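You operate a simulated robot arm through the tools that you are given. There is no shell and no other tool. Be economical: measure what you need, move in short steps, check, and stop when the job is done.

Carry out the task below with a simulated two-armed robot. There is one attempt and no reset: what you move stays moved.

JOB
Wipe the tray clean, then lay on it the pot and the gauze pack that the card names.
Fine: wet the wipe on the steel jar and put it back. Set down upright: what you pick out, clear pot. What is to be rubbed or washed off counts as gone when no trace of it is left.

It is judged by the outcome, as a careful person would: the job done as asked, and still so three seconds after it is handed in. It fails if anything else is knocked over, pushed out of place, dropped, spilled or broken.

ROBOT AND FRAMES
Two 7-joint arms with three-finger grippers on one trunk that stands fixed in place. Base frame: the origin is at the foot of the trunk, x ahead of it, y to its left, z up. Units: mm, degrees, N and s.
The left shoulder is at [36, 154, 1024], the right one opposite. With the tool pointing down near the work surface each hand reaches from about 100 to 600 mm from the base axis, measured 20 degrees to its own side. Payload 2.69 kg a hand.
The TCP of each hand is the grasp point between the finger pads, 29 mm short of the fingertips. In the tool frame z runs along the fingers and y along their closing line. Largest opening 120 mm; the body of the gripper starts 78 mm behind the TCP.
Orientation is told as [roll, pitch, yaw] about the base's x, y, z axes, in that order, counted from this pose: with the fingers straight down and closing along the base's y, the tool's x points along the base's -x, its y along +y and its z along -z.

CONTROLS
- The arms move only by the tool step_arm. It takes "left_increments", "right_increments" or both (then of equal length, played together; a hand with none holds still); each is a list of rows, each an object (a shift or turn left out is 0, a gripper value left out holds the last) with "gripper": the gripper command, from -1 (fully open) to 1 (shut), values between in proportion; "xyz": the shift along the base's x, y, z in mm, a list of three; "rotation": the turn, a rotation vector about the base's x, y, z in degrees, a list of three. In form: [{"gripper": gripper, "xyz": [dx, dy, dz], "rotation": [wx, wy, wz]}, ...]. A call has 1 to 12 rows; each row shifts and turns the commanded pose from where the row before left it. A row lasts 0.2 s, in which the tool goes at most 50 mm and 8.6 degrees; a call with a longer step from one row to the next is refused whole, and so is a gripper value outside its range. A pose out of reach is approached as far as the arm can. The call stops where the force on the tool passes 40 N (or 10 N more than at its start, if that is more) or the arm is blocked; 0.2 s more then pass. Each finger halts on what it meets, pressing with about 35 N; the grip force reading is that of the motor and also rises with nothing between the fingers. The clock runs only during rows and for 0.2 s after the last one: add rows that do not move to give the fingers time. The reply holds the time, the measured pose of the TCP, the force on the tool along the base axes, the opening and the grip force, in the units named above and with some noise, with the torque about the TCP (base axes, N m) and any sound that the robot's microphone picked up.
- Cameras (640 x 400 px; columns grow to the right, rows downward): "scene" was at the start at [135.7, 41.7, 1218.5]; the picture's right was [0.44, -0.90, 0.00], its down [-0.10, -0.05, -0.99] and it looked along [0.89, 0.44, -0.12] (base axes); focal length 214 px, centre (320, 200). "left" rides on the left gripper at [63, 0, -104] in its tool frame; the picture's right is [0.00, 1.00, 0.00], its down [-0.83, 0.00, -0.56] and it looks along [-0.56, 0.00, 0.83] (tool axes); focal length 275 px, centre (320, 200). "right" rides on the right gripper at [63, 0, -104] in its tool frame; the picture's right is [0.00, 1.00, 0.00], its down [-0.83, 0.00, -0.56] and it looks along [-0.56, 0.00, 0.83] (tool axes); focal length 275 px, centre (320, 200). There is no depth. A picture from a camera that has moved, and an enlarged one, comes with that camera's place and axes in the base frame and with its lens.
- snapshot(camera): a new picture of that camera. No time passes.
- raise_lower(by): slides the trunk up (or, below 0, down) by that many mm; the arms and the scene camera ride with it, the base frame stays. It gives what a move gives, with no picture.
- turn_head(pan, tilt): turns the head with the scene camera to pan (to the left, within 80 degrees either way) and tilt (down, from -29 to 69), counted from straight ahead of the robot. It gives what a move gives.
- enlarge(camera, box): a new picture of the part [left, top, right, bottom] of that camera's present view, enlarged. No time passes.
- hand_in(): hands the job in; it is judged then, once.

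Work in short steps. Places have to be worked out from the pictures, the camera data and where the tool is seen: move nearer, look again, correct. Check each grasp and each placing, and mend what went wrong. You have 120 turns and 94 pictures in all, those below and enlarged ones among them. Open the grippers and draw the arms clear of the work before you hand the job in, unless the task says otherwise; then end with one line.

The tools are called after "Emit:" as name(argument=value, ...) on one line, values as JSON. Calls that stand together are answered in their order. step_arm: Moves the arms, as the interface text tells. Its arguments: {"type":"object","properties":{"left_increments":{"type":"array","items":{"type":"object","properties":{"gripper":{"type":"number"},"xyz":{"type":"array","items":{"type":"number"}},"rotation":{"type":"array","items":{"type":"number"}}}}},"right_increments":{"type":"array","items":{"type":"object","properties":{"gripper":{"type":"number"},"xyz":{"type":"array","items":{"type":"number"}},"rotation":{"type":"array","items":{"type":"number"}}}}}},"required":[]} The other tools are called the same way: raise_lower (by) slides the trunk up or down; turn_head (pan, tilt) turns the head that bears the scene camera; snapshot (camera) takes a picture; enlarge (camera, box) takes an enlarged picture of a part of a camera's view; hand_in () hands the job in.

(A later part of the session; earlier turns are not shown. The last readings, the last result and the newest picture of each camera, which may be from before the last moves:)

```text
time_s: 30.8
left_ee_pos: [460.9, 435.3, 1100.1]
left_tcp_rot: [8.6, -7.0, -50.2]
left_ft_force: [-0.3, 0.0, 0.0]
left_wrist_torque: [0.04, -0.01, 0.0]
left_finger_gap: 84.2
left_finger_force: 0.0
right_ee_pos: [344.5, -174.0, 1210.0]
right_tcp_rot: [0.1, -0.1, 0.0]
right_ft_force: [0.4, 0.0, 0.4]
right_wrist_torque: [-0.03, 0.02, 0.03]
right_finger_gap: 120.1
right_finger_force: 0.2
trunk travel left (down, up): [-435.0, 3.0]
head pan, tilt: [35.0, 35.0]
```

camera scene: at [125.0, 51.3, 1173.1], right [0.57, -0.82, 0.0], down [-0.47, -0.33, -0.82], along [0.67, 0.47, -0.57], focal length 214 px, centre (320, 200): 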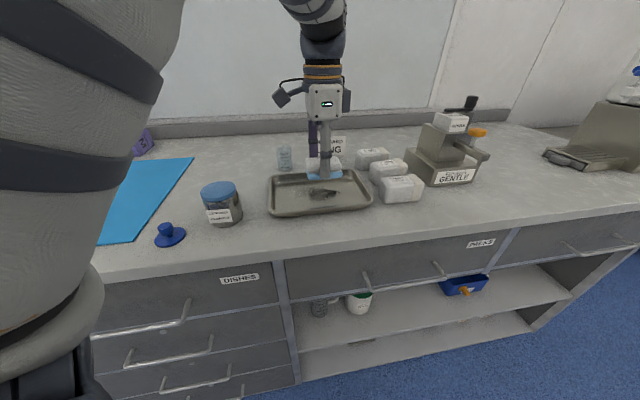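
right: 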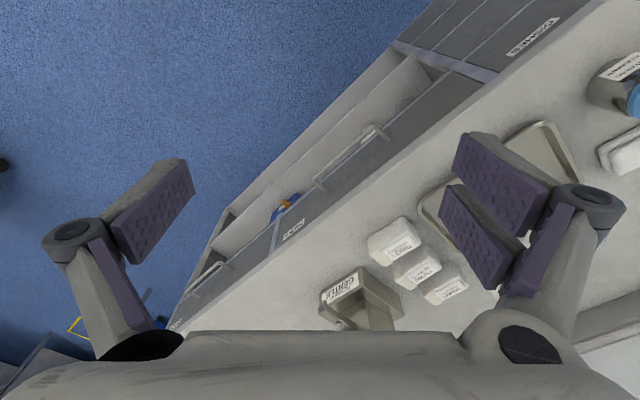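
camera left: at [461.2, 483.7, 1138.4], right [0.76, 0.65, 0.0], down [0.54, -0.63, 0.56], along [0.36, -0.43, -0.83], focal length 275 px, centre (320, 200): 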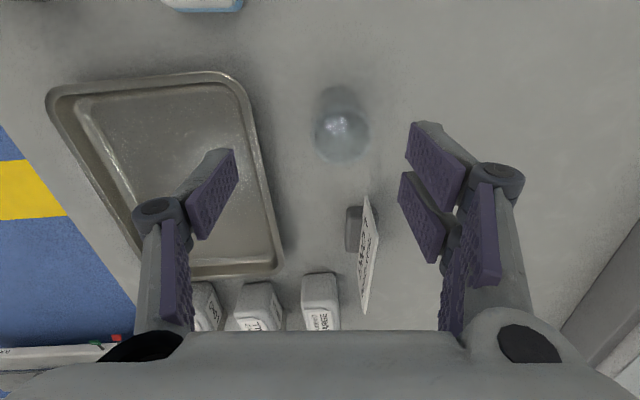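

The hand was left tilted ~11° forward after the lift. I level it and move above the pot, lower.

Emit:
step_arm(left_increments=[{"xyz": [0, 0, -20], "rotation": [0, 5.5, 0]}, {"xyz": [10, 3, -25], "rotation": [0, 5.5, 0]}, {"xyz": [20, 3, -25]}, {"xyz": [22, 3, -5]}, {}])

Emit:
snapshot(camera="left")

```text
time_s: 32.0
left_ee_pos: [494.5, 439.4, 1019.9]
left_tcp_rot: [0.0, -0.1, -49.6]
left_ft_force: [-0.1, -1.3, -0.1]
left_wrist_torque: [-0.03, -0.02, 0.02]
left_finger_gap: 84.2
left_finger_force: 0.0
left hand out of reach, approached as far as the arm can: row 4
right_ee_pos: [345.8, -174.9, 1209.2]
right_tcp_rot: [0.0, 0.1, -0.1]
right_ft_force: [0.2, 0.6, -0.2]
right_wrist_torque: [0.0, -0.01, 0.04]
right_finger_gap: 120.0
right_finger_force: 0.1
trunk travel left (down, up): [-435.0, 3.0]
head pan, tilt: [35.0, 35.0]
```

```text
57 pictures are left
camera left: at [453.6, 487.7, 1125.2], right [0.76, 0.64, 0.0], down [0.54, -0.64, 0.56], along [0.36, -0.42, -0.83], focal length 275 px, centre (320, 200)
```

left: 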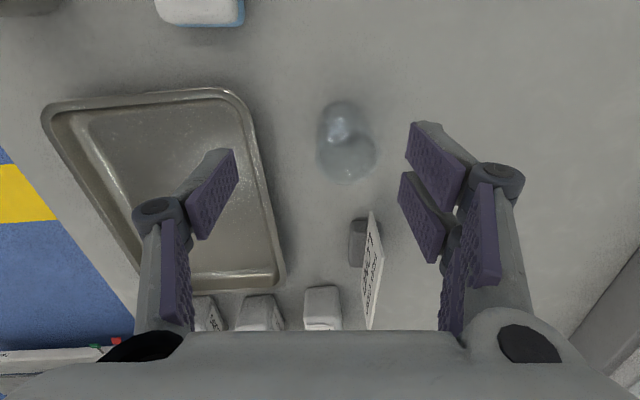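

Still short. I'll rotate so the fingers close across the radial direction (yaw ≈+31°), so I can tilt the tool outward about the closing line if needed; first the turn, away from objects.

Emit:
step_arm(left_increments=[{"xyz": [-30, -10, 20], "rotation": [0, 0, 8]}, {"rotation": [0, 0, 8]}, {"rotation": [0, 0, 8]}, {"rotation": [0, 0, 8]}, {"rotation": [0, 0, 8]}, {"rotation": [0, 0, 8]}, {"rotation": [0, 0, 8]}, {"rotation": [0, 0, 8]}, {"rotation": [0, 0, 8]}, {"rotation": [0, 0, 8]}, {}])

Emit:
snapshot(camera="left")

```text
time_s: 34.4
left_ee_pos: [481.9, 439.3, 1048.4]
left_tcp_rot: [0.0, 0.0, 30.5]
left_ft_force: [0.4, 0.3, 0.2]
left_wrist_torque: [-0.01, 0.02, -0.02]
left_finger_gap: 84.0
left_finger_force: 0.0
left hand out of reach, approached as far as the arm can: row 1
right_ee_pos: [345.1, -173.4, 1210.7]
right_tcp_rot: [0.0, 0.1, 0.0]
right_ft_force: [-0.2, -0.2, 0.0]
right_wrist_torque: [-0.01, 0.02, 0.02]
right_finger_gap: 119.8
right_finger_force: 0.1
trunk travel left (down, up): [-435.0, 3.0]
head pan, tilt: [35.0, 35.0]
```

```text
56 pictures are left
camera left: at [428.2, 406.3, 1153.2], right [-0.5, 0.86, 0.0], down [0.72, 0.42, 0.56], along [0.48, 0.28, -0.83], focal length 275 px, centre (320, 200)
```

left: 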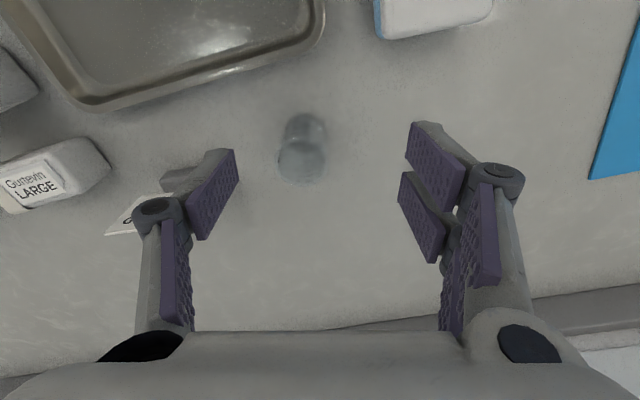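

Pot ≈(513,440). I tilt the tool 12° outward about the closing line and try above the pot, with a narrower opening.

Emit:
step_arm(left_increments=[{"gripper": -0.2, "rotation": [3.1, -5.15, 0]}, {"rotation": [3.1, -5.15, 0]}, {"xyz": [18, -8, -30]}, {"xyz": [13, 8, -10]}, {}])

Emit:
snapshot(camera="left")

Emit:
enlarge(camera="scene", box=[200, 80, 440, 230])

```text
time_s: 35.6
left_ee_pos: [538.1, 450.6, 1020.6]
left_tcp_rot: [0.1, -11.9, 30.3]
left_ft_force: [0.1, 0.7, -0.5]
left_wrist_torque: [0.02, 0.01, -0.01]
left_finger_gap: 72.0
left_finger_force: 0.0
left hand out of reach, approached as far as the arm can: row 1, 2, 4
right_ee_pos: [345.0, -175.3, 1209.7]
right_tcp_rot: [0.0, -0.1, 0.0]
right_ft_force: [0.1, -0.4, 0.5]
right_wrist_torque: [-0.04, -0.03, 0.0]
right_finger_gap: 119.9
right_finger_force: 0.0
trunk travel left (down, up): [-435.0, 3.0]
head pan, tilt: [35.0, 35.0]
```

```text
55 pictures are left
camera left: at [467.1, 406.6, 1110.4], right [-0.5, 0.86, 0.0], down [0.6, 0.35, 0.72], along [0.62, 0.36, -0.7], focal length 275 px, centre (320, 200)
```

left: 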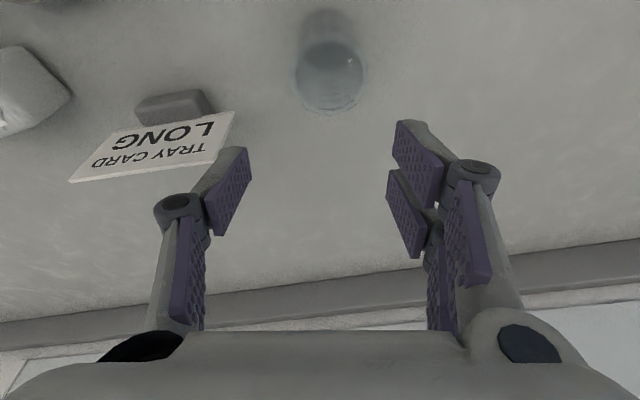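

```text
2.67 times, centred on (320, 155) of scene
camera zoom: at [77.3, 51.1, 1223.4], right [0.57, -0.82, 0.0], down [-0.47, -0.33, -0.82], along [0.67, 0.47, -0.57], focal length 572 px, centre (320, 320)
```

zoom: 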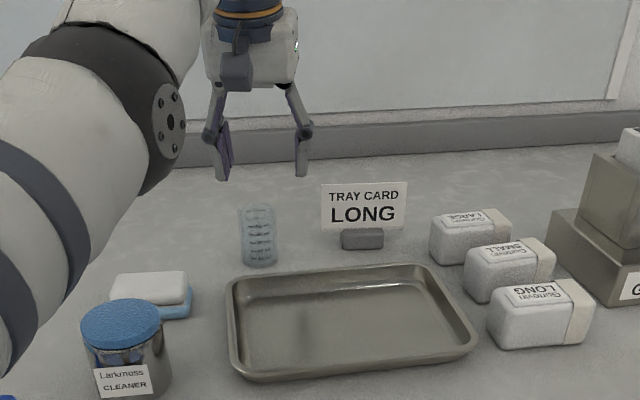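

With the tilt I reach even past the pot. I move back over it at (512,440).

Emit:
step_arm(left_increments=[{"xyz": [-13, -5, -5]}, {"xyz": [-13, -5, -10]}, {}])

```text
time_s: 36.4
left_ee_pos: [540.0, 450.0, 1017.0]
left_tcp_rot: [0.2, -11.9, 30.3]
left_ft_force: [-0.2, -0.9, -0.1]
left_wrist_torque: [-0.01, 0.02, -0.01]
left_finger_gap: 72.2
left_finger_force: 0.0
left hand out of reach, approached as far as the arm can: row 1, 2
right_ee_pos: [344.8, -174.7, 1210.5]
right_tcp_rot: [0.1, 0.1, 0.0]
right_ft_force: [-0.2, -0.3, -0.6]
right_wrist_torque: [0.0, -0.02, -0.03]
right_finger_gap: 120.0
right_finger_force: 0.0
trunk travel left (down, up): [-435.0, 3.0]
head pan, tilt: [35.0, 35.0]
```

The commanded pose is still beyond reach; I keep backing until the hand follows.

Emit:
step_arm(left_increments=[{"xyz": [-10, -5, 0]}, {}])

Emit:
step_arm(left_increments=[{"xyz": [-10, -5, 0]}, {}])

```text
time_s: 37.0
left_ee_pos: [539.4, 449.8, 1020.1]
left_tcp_rot: [0.2, -11.9, 30.4]
left_ft_force: [0.0, -0.9, 0.8]
left_wrist_torque: [0.01, 0.02, 0.01]
left_finger_gap: 72.1
left_finger_force: 0.0
left hand out of reach, approached as far as the arm can: row 1
right_ee_pos: [345.0, -174.7, 1208.6]
right_tcp_rot: [0.0, 0.0, -0.1]
right_ft_force: [-0.3, 0.3, 1.0]
right_wrist_torque: [0.01, 0.03, -0.02]
right_finger_gap: 120.3
right_finger_force: 0.1
trunk travel left (down, up): [-435.0, 3.0]
head pan, tilt: [35.0, 35.0]
```

```text
time_s: 37.6
left_ee_pos: [538.0, 447.2, 1024.6]
left_tcp_rot: [0.2, -11.9, 30.4]
left_ft_force: [0.8, -0.1, 0.4]
left_wrist_torque: [0.03, -0.01, 0.0]
left_finger_gap: 71.8
left_finger_force: 0.1
left hand out of reach, approached as far as the arm can: row 1
right_ee_pos: [346.2, -175.1, 1211.1]
right_tcp_rot: [0.0, 0.0, 0.0]
right_ft_force: [-0.4, 0.9, 0.1]
right_wrist_torque: [0.01, -0.02, -0.01]
right_finger_gap: 120.2
right_finger_force: 0.1
trunk travel left (down, up): [-435.0, 3.0]
head pan, tilt: [35.0, 35.0]
```

Emit:
step_arm(left_increments=[{"xyz": [-25, -15, 0]}, {}])

```text
time_s: 38.2
left_ee_pos: [536.4, 443.2, 1032.3]
left_tcp_rot: [0.3, -11.9, 30.3]
left_ft_force: [0.6, 0.0, -0.2]
left_wrist_torque: [0.0, 0.02, 0.01]
left_finger_gap: 72.2
left_finger_force: 0.0
left hand out of reach, approached as far as the arm can: row 1
right_ee_pos: [345.2, -175.4, 1209.0]
right_tcp_rot: [0.0, -0.1, 0.0]
right_ft_force: [-0.6, 0.3, -0.2]
right_wrist_torque: [0.0, 0.02, -0.05]
right_finger_gap: 120.2
right_finger_force: 0.1
trunk travel left (down, up): [-435.0, 3.0]
head pan, tilt: [35.0, 35.0]
```

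Emit:
step_arm(left_increments=[{"xyz": [-30, -17, 0]}, {}])

Emit:
step_arm(left_increments=[{"xyz": [0, 0, -25]}, {}])

```text
time_s: 38.8
left_ee_pos: [537.0, 439.1, 1039.5]
left_tcp_rot: [0.2, -11.9, 30.4]
left_ft_force: [-0.3, -0.7, 0.7]
left_wrist_torque: [0.01, 0.01, -0.01]
left_finger_gap: 71.9
left_finger_force: 0.1
left hand out of reach, approached as far as the arm can: row 1
right_ee_pos: [346.3, -174.5, 1209.1]
right_tcp_rot: [0.0, -0.1, 0.1]
right_ft_force: [0.5, -0.4, 0.2]
right_wrist_torque: [-0.02, 0.02, -0.04]
right_finger_gap: 120.0
right_finger_force: 0.1
trunk travel left (down, up): [-435.0, 3.0]
head pan, tilt: [35.0, 35.0]
```

```text
time_s: 39.4
left_ee_pos: [542.9, 442.5, 1016.9]
left_tcp_rot: [0.2, -11.9, 30.3]
left_ft_force: [-0.1, 0.9, -0.5]
left_wrist_torque: [0.01, -0.02, -0.03]
left_finger_gap: 71.9
left_finger_force: 0.0
left hand out of reach, approached as far as the arm can: row 1
right_ee_pos: [343.8, -174.4, 1209.3]
right_tcp_rot: [0.0, -0.1, -0.1]
right_ft_force: [0.0, 0.1, 0.8]
right_wrist_torque: [0.0, 0.0, 0.05]
right_finger_gap: 120.1
right_finger_force: 0.2
trunk travel left (down, up): [-435.0, 3.0]
head pan, tilt: [35.0, 35.0]
```

The hand isn't following; likely a joint limit with this tilt. I raise a bit and halve the tilt to see where it goes (well above the pot).

Emit:
step_arm(left_increments=[{"xyz": [0, 0, 40]}, {"rotation": [-3.1, 5.15, 0]}, {}])

```text
time_s: 40.2
left_ee_pos: [509.9, 439.7, 1051.2]
left_tcp_rot: [0.2, -6.4, 30.3]
left_ft_force: [-1.0, -0.1, 0.0]
left_wrist_torque: [0.03, -0.04, -0.04]
left_finger_gap: 72.2
left_finger_force: 0.0
left hand out of reach, approached as far as the arm can: row 1, 2
right_ee_pos: [344.5, -175.2, 1210.3]
right_tcp_rot: [0.0, 0.0, 0.0]
right_ft_force: [-0.2, -0.3, 0.3]
right_wrist_torque: [-0.01, -0.02, 0.01]
right_finger_gap: 120.1
right_finger_force: 0.0
trunk travel left (down, up): [-435.0, 3.0]
head pan, tilt: [35.0, 35.0]
```

Pattern suggests the wrist sits at its reach sphere with the command still beyond. I pull back more in a few rows to regain tracking (hand is high above everything).

Emit:
step_arm(left_increments=[{"xyz": [-40, -20, 0]}, {"xyz": [-40, -20, 0]}, {}])

```text
time_s: 41.0
left_ee_pos: [430.1, 399.5, 1050.0]
left_tcp_rot: [0.1, -6.1, 30.3]
left_ft_force: [-0.6, 0.2, 0.4]
left_wrist_torque: [-0.02, -0.02, 0.01]
left_finger_gap: 71.9
left_finger_force: 0.0
right_ee_pos: [345.3, -174.1, 1210.1]
right_tcp_rot: [-0.1, 0.0, -0.1]
right_ft_force: [0.1, 0.6, 0.0]
right_wrist_torque: [0.0, 0.01, -0.01]
right_finger_gap: 120.0
right_finger_force: 0.1
trunk travel left (down, up): [-435.0, 3.0]
head pan, tilt: [35.0, 35.0]
```

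Now it tracks. With 6° tilt I approach the pot again at z≈1005.

Emit:
step_arm(left_increments=[{"xyz": [30, 15, -25]}, {"xyz": [30, 15, -20]}, {}])

Emit:
step_arm(left_increments=[{"xyz": [12, 6, 0]}, {"xyz": [10, 5, 0]}, {}])

```text
time_s: 41.8
left_ee_pos: [490.4, 429.0, 1006.4]
left_tcp_rot: [0.1, -6.1, 30.4]
left_ft_force: [0.1, 0.2, 0.1]
left_wrist_torque: [0.0, 0.01, 0.0]
left_finger_gap: 72.4
left_finger_force: 0.0
right_ee_pos: [344.3, -174.3, 1210.3]
right_tcp_rot: [0.0, -0.2, 0.0]
right_ft_force: [-1.0, -0.1, -0.4]
right_wrist_torque: [-0.01, -0.01, 0.0]
right_finger_gap: 120.0
right_finger_force: 0.1
trunk travel left (down, up): [-435.0, 3.0]
head pan, tilt: [35.0, 35.0]
```

```text
time_s: 42.6
left_ee_pos: [511.6, 441.0, 1005.4]
left_tcp_rot: [0.1, -6.0, 30.5]
left_ft_force: [-0.4, 0.5, 0.4]
left_wrist_torque: [0.01, 0.02, 0.0]
left_finger_gap: 72.0
left_finger_force: 0.0
right_ee_pos: [345.4, -174.8, 1210.7]
right_tcp_rot: [0.0, -0.1, 0.0]
right_ft_force: [-0.2, -0.8, 0.1]
right_wrist_torque: [0.02, 0.0, -0.03]
right_finger_gap: 120.3
right_finger_force: 0.0
trunk travel left (down, up): [-435.0, 3.0]
head pan, tilt: [35.0, 35.0]
```

Reached (512,441,1005). I check alignment before descending.

Emit:
snapshot(camera="left")

Emit:
enlarge(camera="scene", box=[220, 90, 380, 190])

```text
53 pictures are left
camera left: at [448.1, 402.7, 1103.4], right [-0.5, 0.86, 0.0], down [0.67, 0.39, 0.64], along [0.55, 0.32, -0.77], focal length 275 px, centre (320, 200)
```

left: 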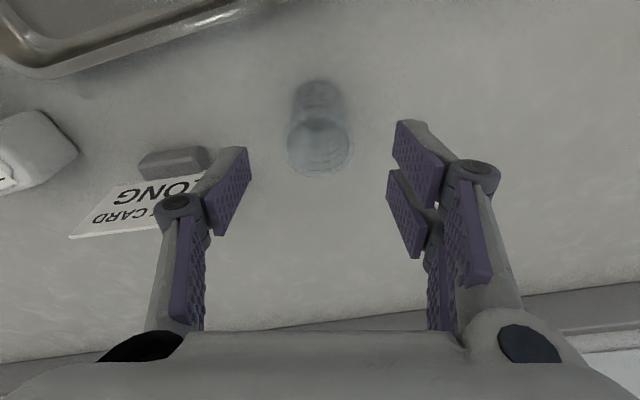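

```text
4.00 times, centred on (300, 140) of scene
camera zoom: at [77.2, 51.2, 1223.4], right [0.57, -0.82, 0.0], down [-0.47, -0.33, -0.82], along [0.67, 0.47, -0.57], focal length 858 px, centre (400, 440)
```

zoom: 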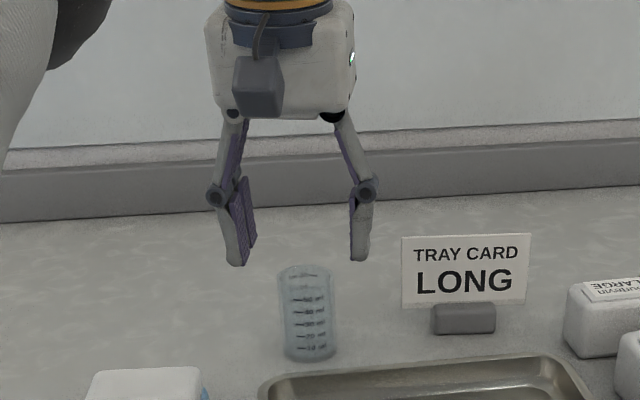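

Centred on the pot. Descend to about mid-height.

Emit:
step_arm(left_increments=[{"xyz": [0, 0, -20]}, {"xyz": [0, 0, -20]}, {"xyz": [0, 0, -20]}, {}])

Emit:
snapshot(camera="left")

```text
time_s: 43.6
left_ee_pos: [511.7, 440.9, 943.9]
left_tcp_rot: [0.1, -6.0, 30.4]
left_ft_force: [0.4, 0.7, 0.7]
left_wrist_torque: [-0.01, 0.02, -0.01]
left_finger_gap: 72.1
left_finger_force: 0.1
right_ee_pos: [344.8, -175.2, 1209.6]
right_tcp_rot: [0.0, 0.0, 0.0]
right_ft_force: [0.2, -0.7, -0.4]
right_wrist_torque: [0.05, 0.0, 0.02]
right_finger_gap: 119.7
right_finger_force: 0.0
trunk travel left (down, up): [-435.0, 3.0]
head pan, tilt: [35.0, 35.0]
```

```text
51 pictures are left
camera left: at [448.5, 403.1, 1043.0], right [-0.5, 0.86, 0.0], down [0.67, 0.39, 0.64], along [0.55, 0.32, -0.77], focal length 275 px, centre (320, 200)
```

left: 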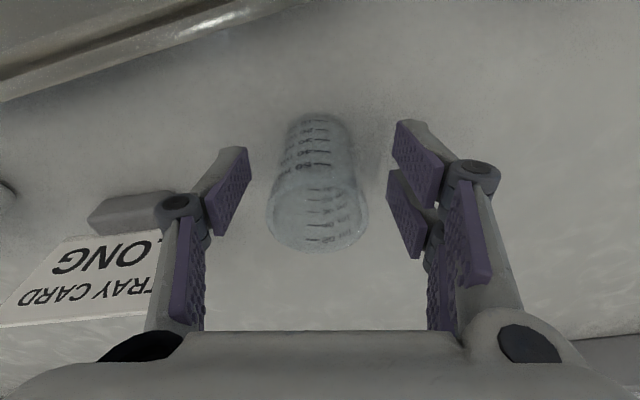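

Pot is centred between the pads. Close.

Emit:
step_arm(left_increments=[{"gripper": 0.1}, {"gripper": 0.3}, {"gripper": 0.45}, {}])

Emit:
enlarge(camera="scene", box=[220, 90, 380, 190])

```text
time_s: 44.6
left_ee_pos: [512.2, 440.8, 944.4]
left_tcp_rot: [0.0, -5.9, 30.5]
left_ft_force: [0.5, 0.2, 1.1]
left_wrist_torque: [-0.02, 0.01, 0.01]
left_finger_gap: 39.1
left_finger_force: 35.1
right_ee_pos: [344.3, -173.8, 1209.4]
right_tcp_rot: [0.0, 0.0, 0.1]
right_ft_force: [0.1, -0.8, 1.1]
right_wrist_torque: [-0.01, -0.03, -0.01]
right_finger_gap: 120.0
right_finger_force: 0.0
trunk travel left (down, up): [-435.0, 3.0]
head pan, tilt: [35.0, 35.0]
```

```text
4.00 times, centred on (300, 140) of scene
camera zoom: at [77.4, 51.3, 1223.3], right [0.57, -0.82, 0.0], down [-0.47, -0.33, -0.82], along [0.67, 0.47, -0.57], focal length 858 px, centre (400, 440)
```

zoom: 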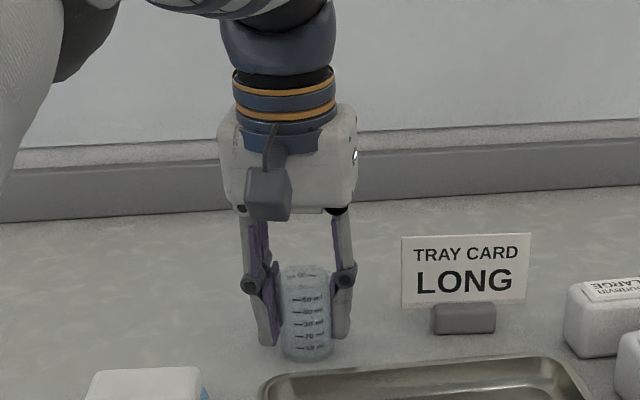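

Gripped (39 mm). I lift straight up and check the pot follows.

Emit:
step_arm(left_increments=[{"xyz": [0, 0, 15]}, {"xyz": [0, 0, 25]}, {"xyz": [-20, -15, 20]}, {}])

Emit:
enlarge(camera="scene", box=[200, 60, 440, 210])

```text
time_s: 45.6
left_ee_pos: [493.0, 426.4, 1004.1]
left_tcp_rot: [0.2, -5.9, 30.4]
left_ft_force: [0.0, -0.6, -1.2]
left_wrist_torque: [-0.01, 0.03, -0.01]
left_finger_gap: 39.1
left_finger_force: 35.4
right_ee_pos: [347.5, -174.5, 1209.4]
right_tcp_rot: [-0.1, -0.1, 0.0]
right_ft_force: [0.1, 0.6, 0.0]
right_wrist_torque: [0.03, 0.04, 0.02]
right_finger_gap: 119.9
right_finger_force: 0.1
trunk travel left (down, up): [-435.0, 3.0]
head pan, tilt: [35.0, 35.0]
```

```text
2.67 times, centred on (320, 135) of scene
camera zoom: at [78.3, 51.7, 1223.1], right [0.57, -0.82, 0.0], down [-0.47, -0.33, -0.82], along [0.67, 0.47, -0.57], focal length 572 px, centre (320, 373)
```

zoom: 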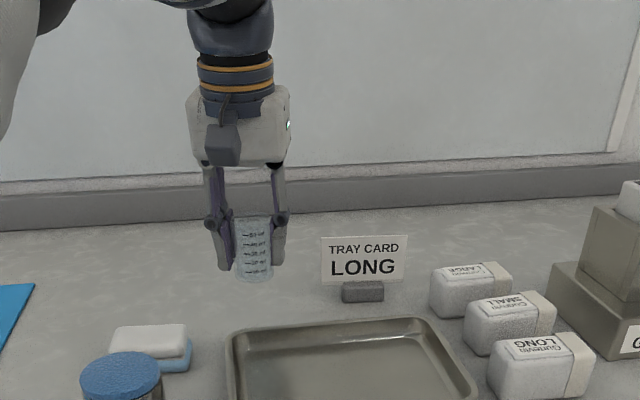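

The pot is held. I carry it over the near end of the tray (420,326), turning the hand to yaw ≈−45° so the fingers open across the tray.

Emit:
step_arm(left_increments=[{"xyz": [-15, -15, 0], "rotation": [0, 0, -8.3]}, {"xyz": [-15, -15, 0], "rotation": [0, 0, -8.3]}, {"xyz": [-15, -20, 0], "rotation": [0, 0, -8.3]}, {"xyz": [-15, -25, 0], "rotation": [0, 0, -8.3]}, {"xyz": [-13, -25, 0], "rotation": [0, 0, -8.3]}, {"rotation": [0, 0, -8.3]}, {"rotation": [0, 0, -8.3]}, {"rotation": [0, 0, -8.3]}, {"rotation": [0, 0, -8.3]}, {}])

Emit:
snapshot(camera="left")

Emit:
enlarge(camera="scene", box=[220, 100, 420, 220])

```text
time_s: 47.8
left_ee_pos: [419.0, 327.0, 1005.7]
left_tcp_rot: [0.1, -6.0, -44.5]
left_ft_force: [0.5, 0.1, -0.7]
left_wrist_torque: [0.01, 0.0, 0.03]
left_finger_gap: 38.9
left_finger_force: 35.6
right_ee_pos: [344.2, -174.7, 1210.8]
right_tcp_rot: [-0.1, 0.0, 0.0]
right_ft_force: [-0.2, 0.0, 0.2]
right_wrist_torque: [-0.03, 0.02, -0.01]
right_finger_gap: 120.0
right_finger_force: 0.1
trunk travel left (down, up): [-435.0, 3.0]
head pan, tilt: [35.0, 35.0]
```

```text
48 pictures are left
camera left: at [366.6, 377.0, 1103.1], right [0.7, 0.71, 0.0], down [0.55, -0.54, 0.64], along [0.46, -0.45, -0.77], focal length 275 px, centre (320, 200)
```

left: 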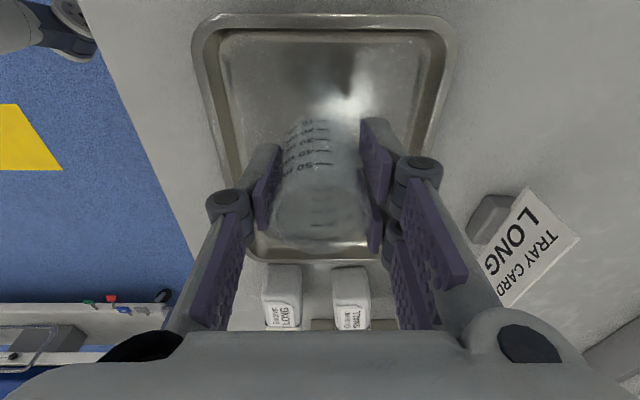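

```text
3.20 times, centred on (320, 160) of scene
camera zoom: at [77.4, 51.3, 1223.3], right [0.57, -0.82, 0.0], down [-0.47, -0.33, -0.82], along [0.67, 0.47, -0.57], focal length 686 px, centre (320, 328)
```

zoom: 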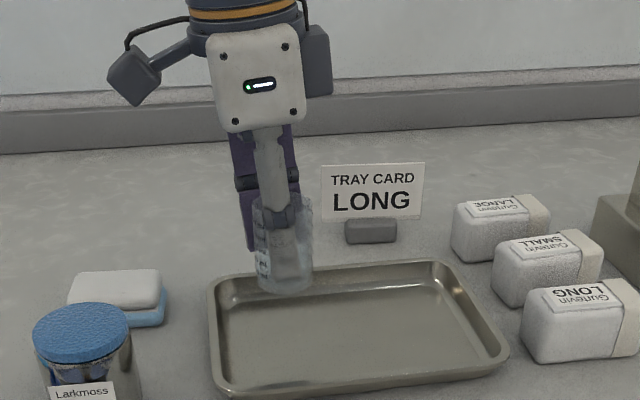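

Position is good: ≈38 mm from the near floor edge and centred. I lower toward z≈949.

Emit:
step_arm(left_increments=[{"xyz": [0, 0, -25]}, {"xyz": [0, 0, -20]}, {"xyz": [0, 0, -8]}, {"xyz": [0, 0, -2]}, {}])

Emit:
enlarge(camera="scene", box=[220, 100, 420, 220])

```text
time_s: 49.0
left_ee_pos: [419.4, 327.0, 950.1]
left_tcp_rot: [0.1, -6.0, -44.3]
left_ft_force: [0.4, -1.0, -1.4]
left_wrist_torque: [0.03, 0.02, 0.01]
left_finger_gap: 38.9
left_finger_force: 34.4
right_ee_pos: [345.5, -175.4, 1209.0]
right_tcp_rot: [0.0, 0.1, 0.1]
right_ft_force: [-0.8, 0.0, -0.9]
right_wrist_torque: [-0.03, 0.0, 0.01]
right_finger_gap: 120.0
right_finger_force: 0.1
trunk travel left (down, up): [-435.0, 3.0]
head pan, tilt: [35.0, 35.0]
```

```text
3.20 times, centred on (320, 160) of scene
camera zoom: at [77.4, 51.3, 1223.3], right [0.57, -0.82, 0.0], down [-0.47, -0.33, -0.82], along [0.67, 0.47, -0.57], focal length 686 px, centre (320, 328)
```

zoom: 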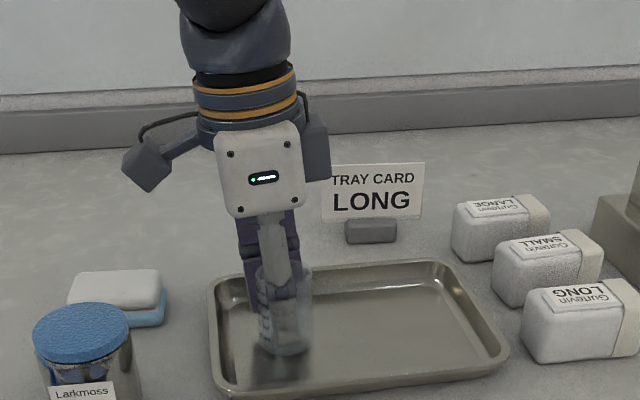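

Small steps down to contact.

Emit:
step_arm(left_increments=[{"xyz": [0, 0, -1]}, {"xyz": [0, 0, -1]}, {}])

Emit:
step_arm(left_increments=[{"xyz": [0, 0, -0.8]}, {}])

```text
time_s: 49.8
left_ee_pos: [419.0, 326.5, 949.2]
left_tcp_rot: [0.2, -6.0, -44.3]
left_ft_force: [-0.2, 0.7, 4.1]
left_wrist_torque: [0.07, -0.08, 0.01]
left_finger_gap: 38.8
left_finger_force: 34.7
right_ee_pos: [343.8, -174.0, 1211.1]
right_tcp_rot: [0.0, -0.1, -0.1]
right_ft_force: [-0.6, 0.0, 0.2]
right_wrist_torque: [-0.03, -0.01, -0.03]
right_finger_gap: 119.9
right_finger_force: 0.1
trunk travel left (down, up): [-435.0, 3.0]
head pan, tilt: [35.0, 35.0]
```

```text
time_s: 50.4
left_ee_pos: [417.9, 324.9, 949.4]
left_tcp_rot: [0.3, -6.0, -44.3]
left_ft_force: [1.1, 1.9, 13.6]
left_wrist_torque: [0.11, -0.04, -0.05]
left_finger_gap: 39.1
left_finger_force: 35.0
right_ee_pos: [344.0, -174.3, 1210.4]
right_tcp_rot: [0.0, -0.1, 0.0]
right_ft_force: [-0.6, 0.9, 0.2]
right_wrist_torque: [-0.02, -0.02, 0.01]
right_finger_gap: 120.0
right_finger_force: 0.0
trunk travel left (down, up): [-435.0, 3.0]
head pan, tilt: [35.0, 35.0]
```

The pot stands on the floor. I relieve the pressure, open slowly, and rise along the slightly tilted finger direction.

Emit:
step_arm(left_increments=[{"xyz": [0, 0, 0.8]}, {"gripper": 0.3}, {"gripper": 0.15}, {"gripper": 0.0}, {}, {"xyz": [-2, 2, 25]}, {"xyz": [-3, 3, 30]}, {"xyz": [-3, 3, 30]}, {}])

Emit:
enlarge(camera="scene", box=[220, 100, 420, 220])

Emit:
snapshot(camera="left")

```text
time_s: 52.4
left_ee_pos: [411.9, 335.0, 1033.3]
left_tcp_rot: [0.0, -6.0, -44.3]
left_ft_force: [-0.2, 0.2, 0.1]
left_wrist_torque: [0.04, 0.04, 0.01]
left_finger_gap: 60.0
left_finger_force: 0.0
right_ee_pos: [346.0, -174.9, 1209.9]
right_tcp_rot: [0.0, -0.1, 0.0]
right_ft_force: [-0.1, -0.5, 0.5]
right_wrist_torque: [0.01, 0.01, 0.03]
right_finger_gap: 120.1
right_finger_force: 0.1
trunk travel left (down, up): [-435.0, 3.0]
head pan, tilt: [35.0, 35.0]
```

```text
3.20 times, centred on (320, 160) of scene
camera zoom: at [77.7, 51.4, 1223.2], right [0.57, -0.82, 0.0], down [-0.47, -0.33, -0.82], along [0.67, 0.47, -0.57], focal length 686 px, centre (320, 328)
```

zoom: 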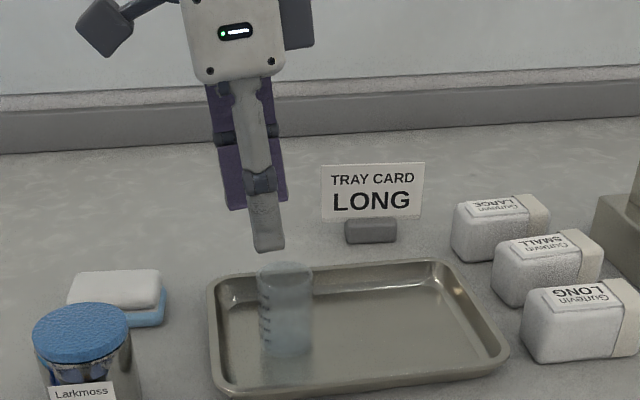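

```text
44 pictures are left
camera left: at [358.3, 385.2, 1131.5], right [0.7, 0.71, 0.0], down [0.55, -0.54, 0.64], along [0.46, -0.45, -0.77], focal length 275 px, centre (320, 200)
```

left: 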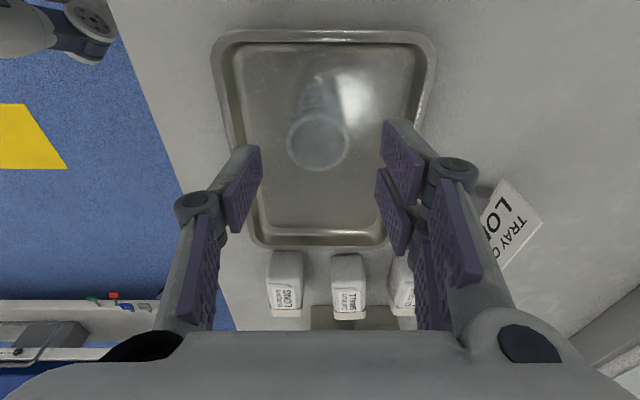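

The pot stands upright in the tray. Next the LONG pack: I level the tool and move over the tray's far half to look at the packs from above.

Emit:
step_arm(left_increments=[{"xyz": [0, 0, 30], "rotation": [4.2, 4.2, 0]}, {"xyz": [20, -30, 0]}, {"xyz": [20, -30, 0]}, {"xyz": [20, -30, 0]}, {}])

Emit:
snapshot(camera="left")

Emit:
enlarge(camera="scene", box=[300, 100, 500, 220])

```text
time_s: 53.6
left_ee_pos: [470.1, 244.0, 1062.8]
left_tcp_rot: [0.2, 0.0, -44.3]
left_ft_force: [0.0, 0.7, 1.0]
left_wrist_torque: [0.04, 0.02, -0.01]
left_finger_gap: 60.2
left_finger_force: 0.1
right_ee_pos: [344.5, -174.3, 1209.8]
right_tcp_rot: [0.0, -0.1, 0.0]
right_ft_force: [0.0, -0.5, 1.1]
right_wrist_torque: [-0.01, -0.03, -0.01]
right_finger_gap: 119.8
right_finger_force: 0.1
trunk travel left (down, up): [-435.0, 3.0]
head pan, tilt: [35.0, 35.0]
```

```text
43 pictures are left
camera left: at [425.5, 287.6, 1168.2], right [0.7, 0.71, 0.0], down [0.59, -0.58, 0.56], along [0.4, -0.39, -0.83], focal length 275 px, centre (320, 200)
```

left: 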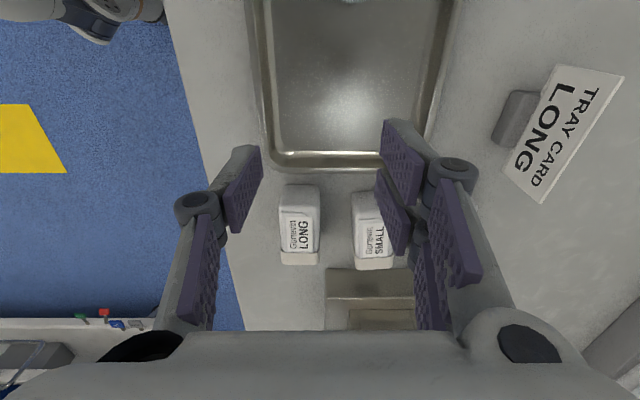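

```text
3.20 times, centred on (400, 160) of scene
camera zoom: at [77.0, 51.5, 1223.4], right [0.57, -0.82, 0.0], down [-0.47, -0.33, -0.82], along [0.67, 0.47, -0.57], focal length 686 px, centre (64, 328)
```

zoom: 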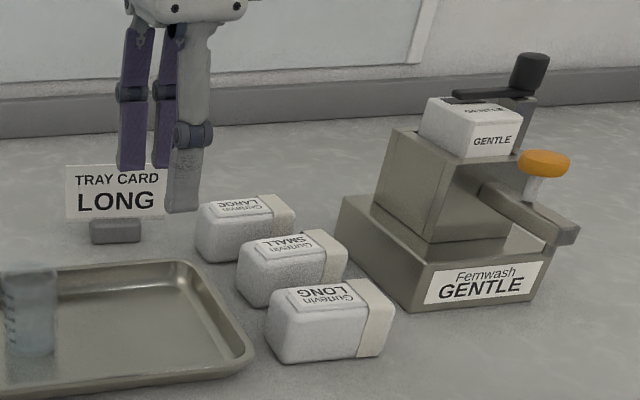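

LONG pack centre ≈(544,143), top z≈949, about 43 mm wide with axis at −45°, and ≈33 mm clear of SMALL. I move over it.

Emit:
step_arm(left_increments=[{"gripper": -0.05, "xyz": [25, -34, 0]}, {"xyz": [25, -34, 0]}, {"xyz": [24, -33, -20], "rotation": [0, 0, -0.7]}, {"xyz": [0, 0, -25]}, {}])

Emit:
snapshot(camera="left")

Emit:
enlarge(camera="scene", box=[300, 100, 500, 220])

```text
time_s: 54.8
left_ee_pos: [535.3, 144.1, 1015.2]
left_tcp_rot: [0.1, 0.0, -45.0]
left_ft_force: [-0.5, 0.3, -0.7]
left_wrist_torque: [0.0, -0.01, 0.01]
left_finger_gap: 62.8
left_finger_force: 0.1
left hand out of reach, approached as far as the arm can: row 3, 4
right_ee_pos: [344.0, -174.7, 1210.7]
right_tcp_rot: [0.0, -0.1, 0.0]
right_ft_force: [-0.9, -0.4, 0.3]
right_wrist_torque: [0.03, -0.02, 0.01]
right_finger_gap: 120.0
right_finger_force: 0.1
trunk travel left (down, up): [-435.0, 3.0]
head pan, tilt: [35.0, 35.0]
```

```text
41 pictures are left
camera left: at [491.2, 188.9, 1119.9], right [0.71, 0.7, 0.0], down [0.58, -0.59, 0.55], along [0.39, -0.39, -0.83], focal length 275 px, centre (320, 200)
```

left: 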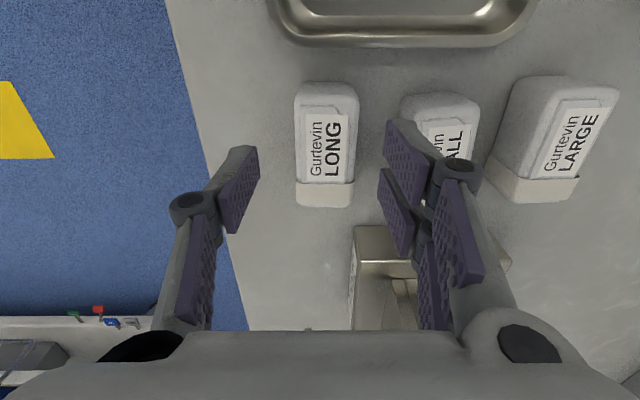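

```text
3.20 times, centred on (400, 160) of scene
camera zoom: at [76.9, 51.2, 1223.4], right [0.57, -0.82, 0.0], down [-0.47, -0.33, -0.82], along [0.67, 0.47, -0.57], focal length 686 px, centre (64, 328)
```

zoom: 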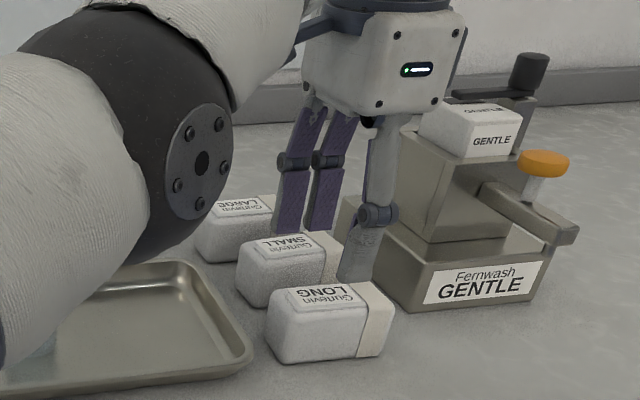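

Slightly short of reach at this height, but reach grows lower down. I descend to just above the pack and then shift.

Emit:
step_arm(left_increments=[{"xyz": [0, 0, -25]}, {"xyz": [8, -2, 0]}, {}])

Emit:
snapshot(camera="left")

```text
time_s: 55.6
left_ee_pos: [545.1, 142.4, 990.3]
left_tcp_rot: [0.2, 0.0, -45.0]
left_ft_force: [-0.5, -0.5, -0.4]
left_wrist_torque: [0.02, -0.02, 0.0]
left_finger_gap: 63.1
left_finger_force: 0.0
left hand out of reach, approached as far as the arm can: row 1, 2
right_ee_pos: [346.1, -174.2, 1209.9]
right_tcp_rot: [0.1, 0.0, -0.1]
right_ft_force: [0.4, 1.4, 0.1]
right_wrist_torque: [0.03, -0.02, 0.0]
right_finger_gap: 119.8
right_finger_force: 0.0
trunk travel left (down, up): [-435.0, 3.0]
head pan, tilt: [35.0, 35.0]
```

```text
39 pictures are left
camera left: at [500.6, 186.7, 1094.6], right [0.71, 0.7, 0.0], down [0.58, -0.59, 0.56], along [0.39, -0.39, -0.83], focal length 275 px, centre (320, 200)
```

left: 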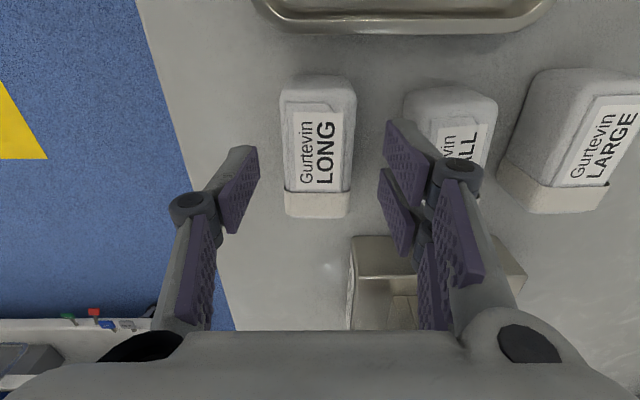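

Aligned with LONG. The gap to SMALL is ≈25 mm, so I narrow the opening to 54 mm, then descend carefully.

Emit:
step_arm(left_increments=[{"gripper": 0.1, "xyz": [-2, 0.5, 0]}, {}, {"xyz": [0, 0, -15]}, {"xyz": [0, 0, -10]}, {}])

Emit:
snapshot(camera="left")

Emit:
enlarge(camera="scene", box=[340, 130, 460, 220])

```text
time_s: 56.8
left_ee_pos: [549.0, 142.7, 965.5]
left_tcp_rot: [0.2, -0.1, -45.0]
left_ft_force: [-0.2, 0.2, 0.7]
left_wrist_torque: [0.0, -0.01, -0.01]
left_finger_gap: 53.9
left_finger_force: 0.1
left hand out of reach, approached as far as the arm can: row 3
right_ee_pos: [344.6, -173.7, 1209.6]
right_tcp_rot: [0.0, 0.0, 0.0]
right_ft_force: [-0.1, 0.4, 0.3]
right_wrist_torque: [0.04, -0.01, -0.02]
right_finger_gap: 119.7
right_finger_force: 0.1
trunk travel left (down, up): [-435.0, 3.0]
head pan, tilt: [35.0, 35.0]
```

```text
38 pictures are left
camera left: at [503.9, 186.6, 1071.0], right [0.71, 0.7, 0.0], down [0.58, -0.59, 0.56], along [0.39, -0.39, -0.83], focal length 275 px, centre (320, 200)
```

left: 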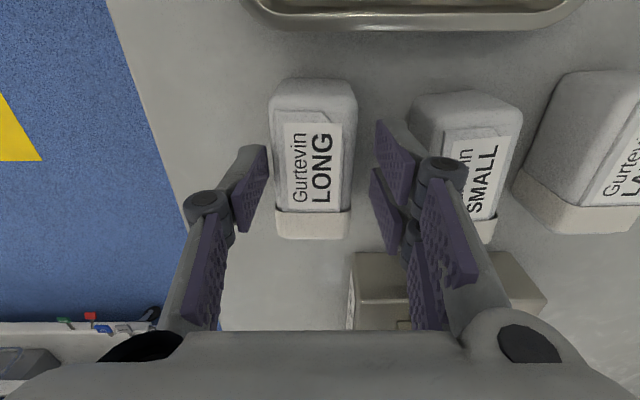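

```text
4.44 times, centred on (400, 175) of scene
camera zoom: at [77.3, 51.3, 1223.3], right [0.57, -0.82, 0.0], down [-0.47, -0.33, -0.82], along [0.67, 0.47, -0.57], focal length 953 px, centre (-36, 311)
```

zoom: 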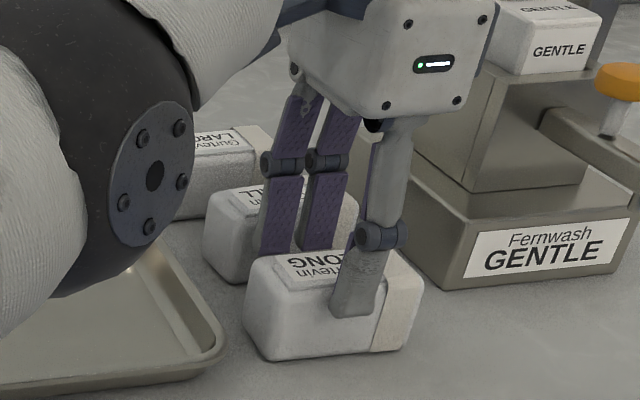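

The hand drifted ~5 mm in x while clamped; I shift back −6 in x, then descend to z≈945.

Emit:
step_arm(left_increments=[{"xyz": [-6, 0, 0]}, {"xyz": [0, 0, -10]}, {"xyz": [0, 0, -10]}, {}])

Emit:
snapshot(camera="left")

```text
time_s: 57.8
left_ee_pos: [551.8, 143.5, 946.9]
left_tcp_rot: [0.1, 0.1, -44.9]
left_ft_force: [-0.2, 0.4, -0.3]
left_wrist_torque: [-0.01, 0.04, 0.02]
left_finger_gap: 54.0
left_finger_force: 0.1
left hand out of reach, approached as far as the arm can: row 1, 3
right_ee_pos: [345.0, -174.7, 1210.3]
right_tcp_rot: [0.1, 0.0, 0.0]
right_ft_force: [-0.1, -1.1, -0.3]
right_wrist_torque: [0.01, -0.02, 0.03]
right_finger_gap: 119.8
right_finger_force: 0.0
trunk travel left (down, up): [-435.0, 3.0]
head pan, tilt: [35.0, 35.0]
```

```text
36 pictures are left
camera left: at [507.5, 186.7, 1051.8], right [0.71, 0.7, 0.0], down [0.58, -0.59, 0.56], along [0.39, -0.39, -0.83], focal length 275 px, centre (320, 200)
```

left: 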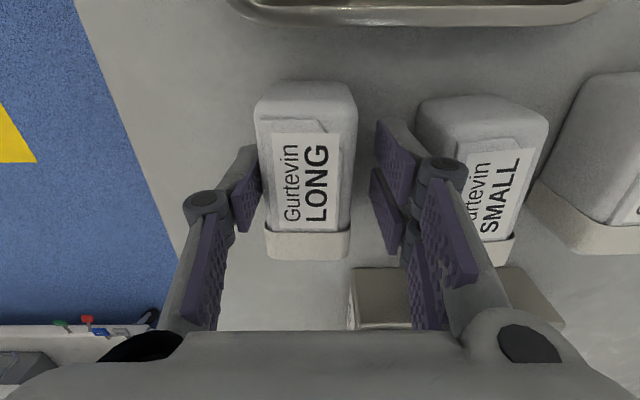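

The left pad is close to the pack and the right one close to SMALL. I try to shift −5 mm along the closing line.

Emit:
step_arm(left_increments=[{"xyz": [-3, -3, 0]}, {}])

```text
time_s: 58.4
left_ee_pos: [551.1, 139.9, 947.3]
left_tcp_rot: [0.2, 0.0, -45.1]
left_ft_force: [-0.7, 0.1, -0.6]
left_wrist_torque: [0.0, -0.05, 0.03]
left_finger_gap: 53.8
left_finger_force: 0.1
right_ee_pos: [346.1, -174.9, 1210.3]
right_tcp_rot: [0.0, 0.0, 0.0]
right_ft_force: [-0.4, -0.1, -0.5]
right_wrist_torque: [0.0, -0.03, -0.02]
right_finger_gap: 120.2
right_finger_force: 0.0
trunk travel left (down, up): [-435.0, 3.0]
head pan, tilt: [35.0, 35.0]
```

It follows now. One more small shift, then close gently.

Emit:
step_arm(left_increments=[{"xyz": [-2, -2, 0]}, {"xyz": [0, 0, -2]}, {"gripper": 0.2}, {"gripper": 0.3}, {"gripper": 0.42}, {}])

Emit:
snapshot(camera="left")

```text
time_s: 59.8
left_ee_pos: [552.2, 137.3, 946.2]
left_tcp_rot: [0.1, 0.0, -45.0]
left_ft_force: [0.4, 0.0, 1.1]
left_wrist_torque: [-0.07, -0.05, 0.02]
left_finger_gap: 41.1
left_finger_force: 35.3
left hand out of reach, approached as far as the arm can: row 1
right_ee_pos: [345.5, -175.1, 1209.5]
right_tcp_rot: [0.1, 0.0, 0.0]
right_ft_force: [-0.4, 0.1, 0.2]
right_wrist_torque: [0.0, 0.0, 0.0]
right_finger_gap: 120.0
right_finger_force: 0.0
trunk travel left (down, up): [-435.0, 3.0]
head pan, tilt: [35.0, 35.0]
```

```text
35 pictures are left
camera left: at [506.9, 180.8, 1050.9], right [0.71, 0.7, 0.0], down [0.58, -0.59, 0.56], along [0.39, -0.39, -0.83], focal length 275 px, centre (320, 200)
```

left: 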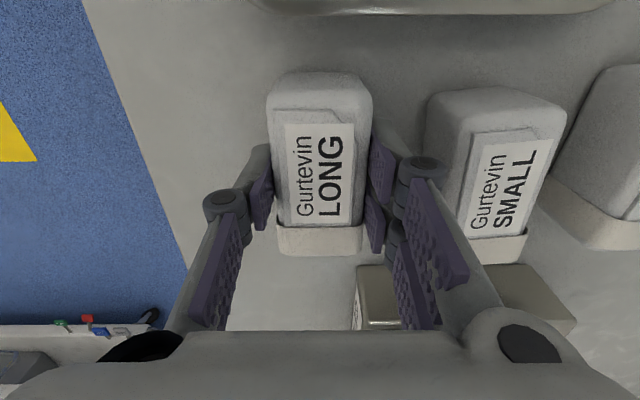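

Gripped at 41 mm. I lift, drawing back slightly along the pack axis as reach shrinks upward.

Emit:
step_arm(left_increments=[{"xyz": [0, 0, 12]}, {"xyz": [-3, 2, 15]}, {"xyz": [-6, 5, 15]}, {"xyz": [-10, 8, 15]}, {}])

Emit:
enlarge(camera="scene", box=[300, 90, 500, 215])

Emit:
snapshot(camera="left")

```text
time_s: 61.0
left_ee_pos: [540.3, 150.7, 1004.5]
left_tcp_rot: [0.2, 0.0, -45.0]
left_ft_force: [-0.3, -0.1, -0.7]
left_wrist_torque: [0.01, 0.0, 0.01]
left_finger_gap: 41.2
left_finger_force: 34.7
left hand out of reach, approached as far as the arm can: row 4
right_ee_pos: [345.8, -174.3, 1210.3]
right_tcp_rot: [0.0, -0.1, 0.0]
right_ft_force: [0.0, 0.3, 0.1]
right_wrist_torque: [0.01, -0.01, 0.03]
right_finger_gap: 120.3
right_finger_force: 0.1
trunk travel left (down, up): [-435.0, 3.0]
head pan, tilt: [35.0, 35.0]
```

```text
3.20 times, centred on (400, 152) of scene
camera zoom: at [77.7, 51.3, 1223.2], right [0.57, -0.82, 0.0], down [-0.47, -0.33, -0.82], along [0.67, 0.47, -0.57], focal length 686 px, centre (64, 352)
```

zoom: 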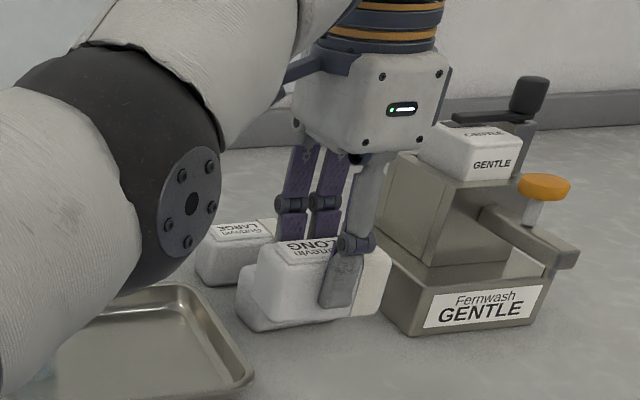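

```text
33 pictures are left
camera left: at [495.8, 194.9, 1109.3], right [0.71, 0.7, 0.0], down [0.58, -0.59, 0.56], along [0.39, -0.39, -0.83], focal length 275 px, centre (320, 200)
```

left: 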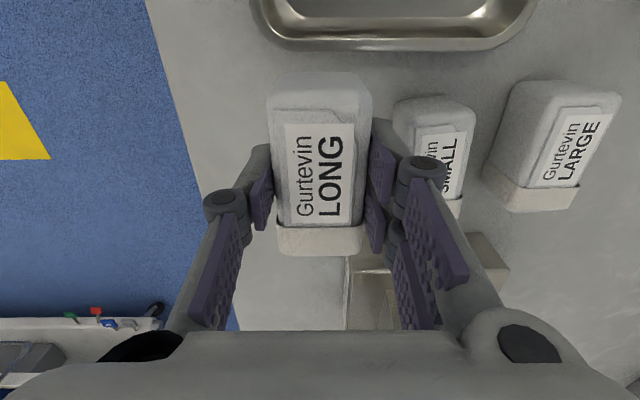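

Pack held, clear of the table. I carry it to the tray's far half, target TCP (490,260).

Emit:
step_arm(left_increments=[{"xyz": [-25, 25, 5]}, {"xyz": [-15, 25, 5]}, {"xyz": [-10, 30, 0]}, {"xyz": [0, 29, 0]}, {}])

Emit:
snapshot(camera="left")

Emit:
enlarge(camera="scene", box=[240, 90, 440, 215])

```text
time_s: 62.2
left_ee_pos: [536.4, 258.8, 1028.2]
left_tcp_rot: [0.2, 0.0, -45.1]
left_ft_force: [0.6, 0.0, -1.0]
left_wrist_torque: [0.02, 0.0, -0.01]
left_finger_gap: 40.9
left_finger_force: 34.7
left hand out of reach, approached as far as the arm can: row 1, 2, 3
right_ee_pos: [345.5, -174.6, 1209.9]
right_tcp_rot: [0.0, -0.1, -0.1]
right_ft_force: [-0.3, 0.1, -0.6]
right_wrist_torque: [-0.02, -0.02, 0.02]
right_finger_gap: 120.0
right_finger_force: 0.0
trunk travel left (down, up): [-435.0, 3.0]
head pan, tilt: [35.0, 35.0]
```

```text
32 pictures are left
camera left: at [493.0, 302.2, 1133.8], right [0.71, 0.7, 0.0], down [0.58, -0.59, 0.56], along [0.39, -0.39, -0.83], focal length 275 px, centre (320, 200)
```

left: 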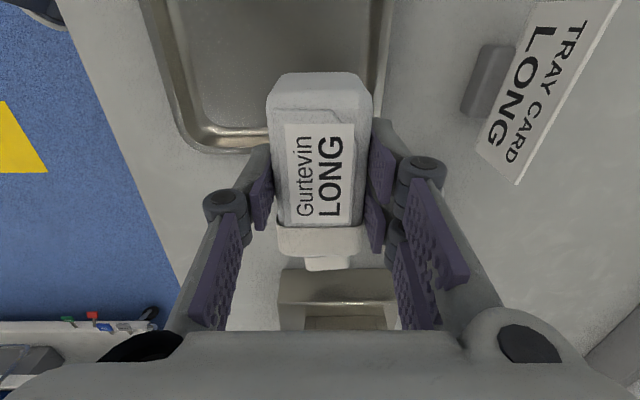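

```text
3.20 times, centred on (340, 152) of scene
camera zoom: at [77.6, 51.2, 1223.3], right [0.57, -0.82, 0.0], down [-0.47, -0.33, -0.82], along [0.67, 0.47, -0.57], focal length 686 px, centre (256, 352)
```

zoom: 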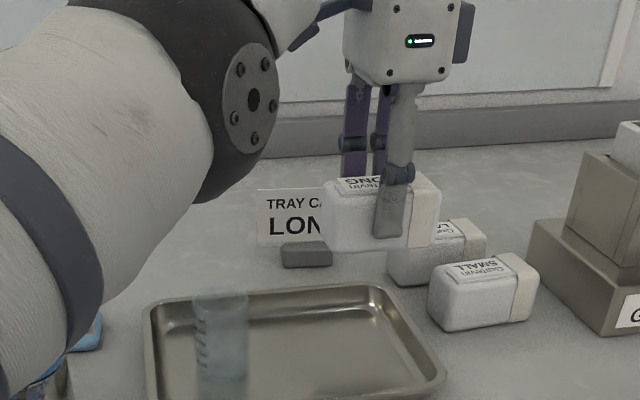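

The x motion was swallowed while at the reach limit. Now I shift −x to (490,260).

Emit:
step_arm(left_increments=[{"xyz": [-20, 0, 0]}, {"xyz": [-20, 0, 0]}, {}])

```text
time_s: 63.0
left_ee_pos: [534.4, 259.1, 1034.9]
left_tcp_rot: [0.1, 0.0, -45.0]
left_ft_force: [0.3, -0.2, -0.1]
left_wrist_torque: [0.03, -0.01, 0.0]
left_finger_gap: 41.1
left_finger_force: 34.9
left hand out of reach, approached as far as the arm can: row 1, 2
right_ee_pos: [346.2, -174.7, 1210.9]
right_tcp_rot: [0.0, -0.1, 0.0]
right_ft_force: [0.4, 0.2, -0.3]
right_wrist_torque: [0.0, -0.01, 0.01]
right_finger_gap: 120.1
right_finger_force: 0.0
trunk travel left (down, up): [-435.0, 3.0]
head pan, tilt: [35.0, 35.0]
```

Probably a stretched-arm singularity. I try several small inward steps.

Emit:
step_arm(left_increments=[{"xyz": [-5, -2, 0]}, {"xyz": [-5, -2, 0]}, {"xyz": [-5, -2, 0]}, {"xyz": [-5, -2, 0]}, {}])

```text
time_s: 64.2
left_ee_pos: [532.2, 253.6, 1037.5]
left_tcp_rot: [0.1, 0.0, -45.0]
left_ft_force: [-0.1, -0.5, -0.6]
left_wrist_torque: [-0.01, -0.02, -0.05]
left_finger_gap: 41.2
left_finger_force: 34.9
left hand out of reach, approached as far as the arm can: row 1, 2, 3, 4
right_ee_pos: [345.3, -175.1, 1209.9]
right_tcp_rot: [0.1, 0.0, -0.1]
right_ft_force: [-0.1, -0.8, 0.3]
right_wrist_torque: [-0.01, 0.0, -0.01]
right_finger_gap: 120.0
right_finger_force: 0.2
trunk travel left (down, up): [-435.0, 3.0]
head pan, tilt: [35.0, 35.0]
```

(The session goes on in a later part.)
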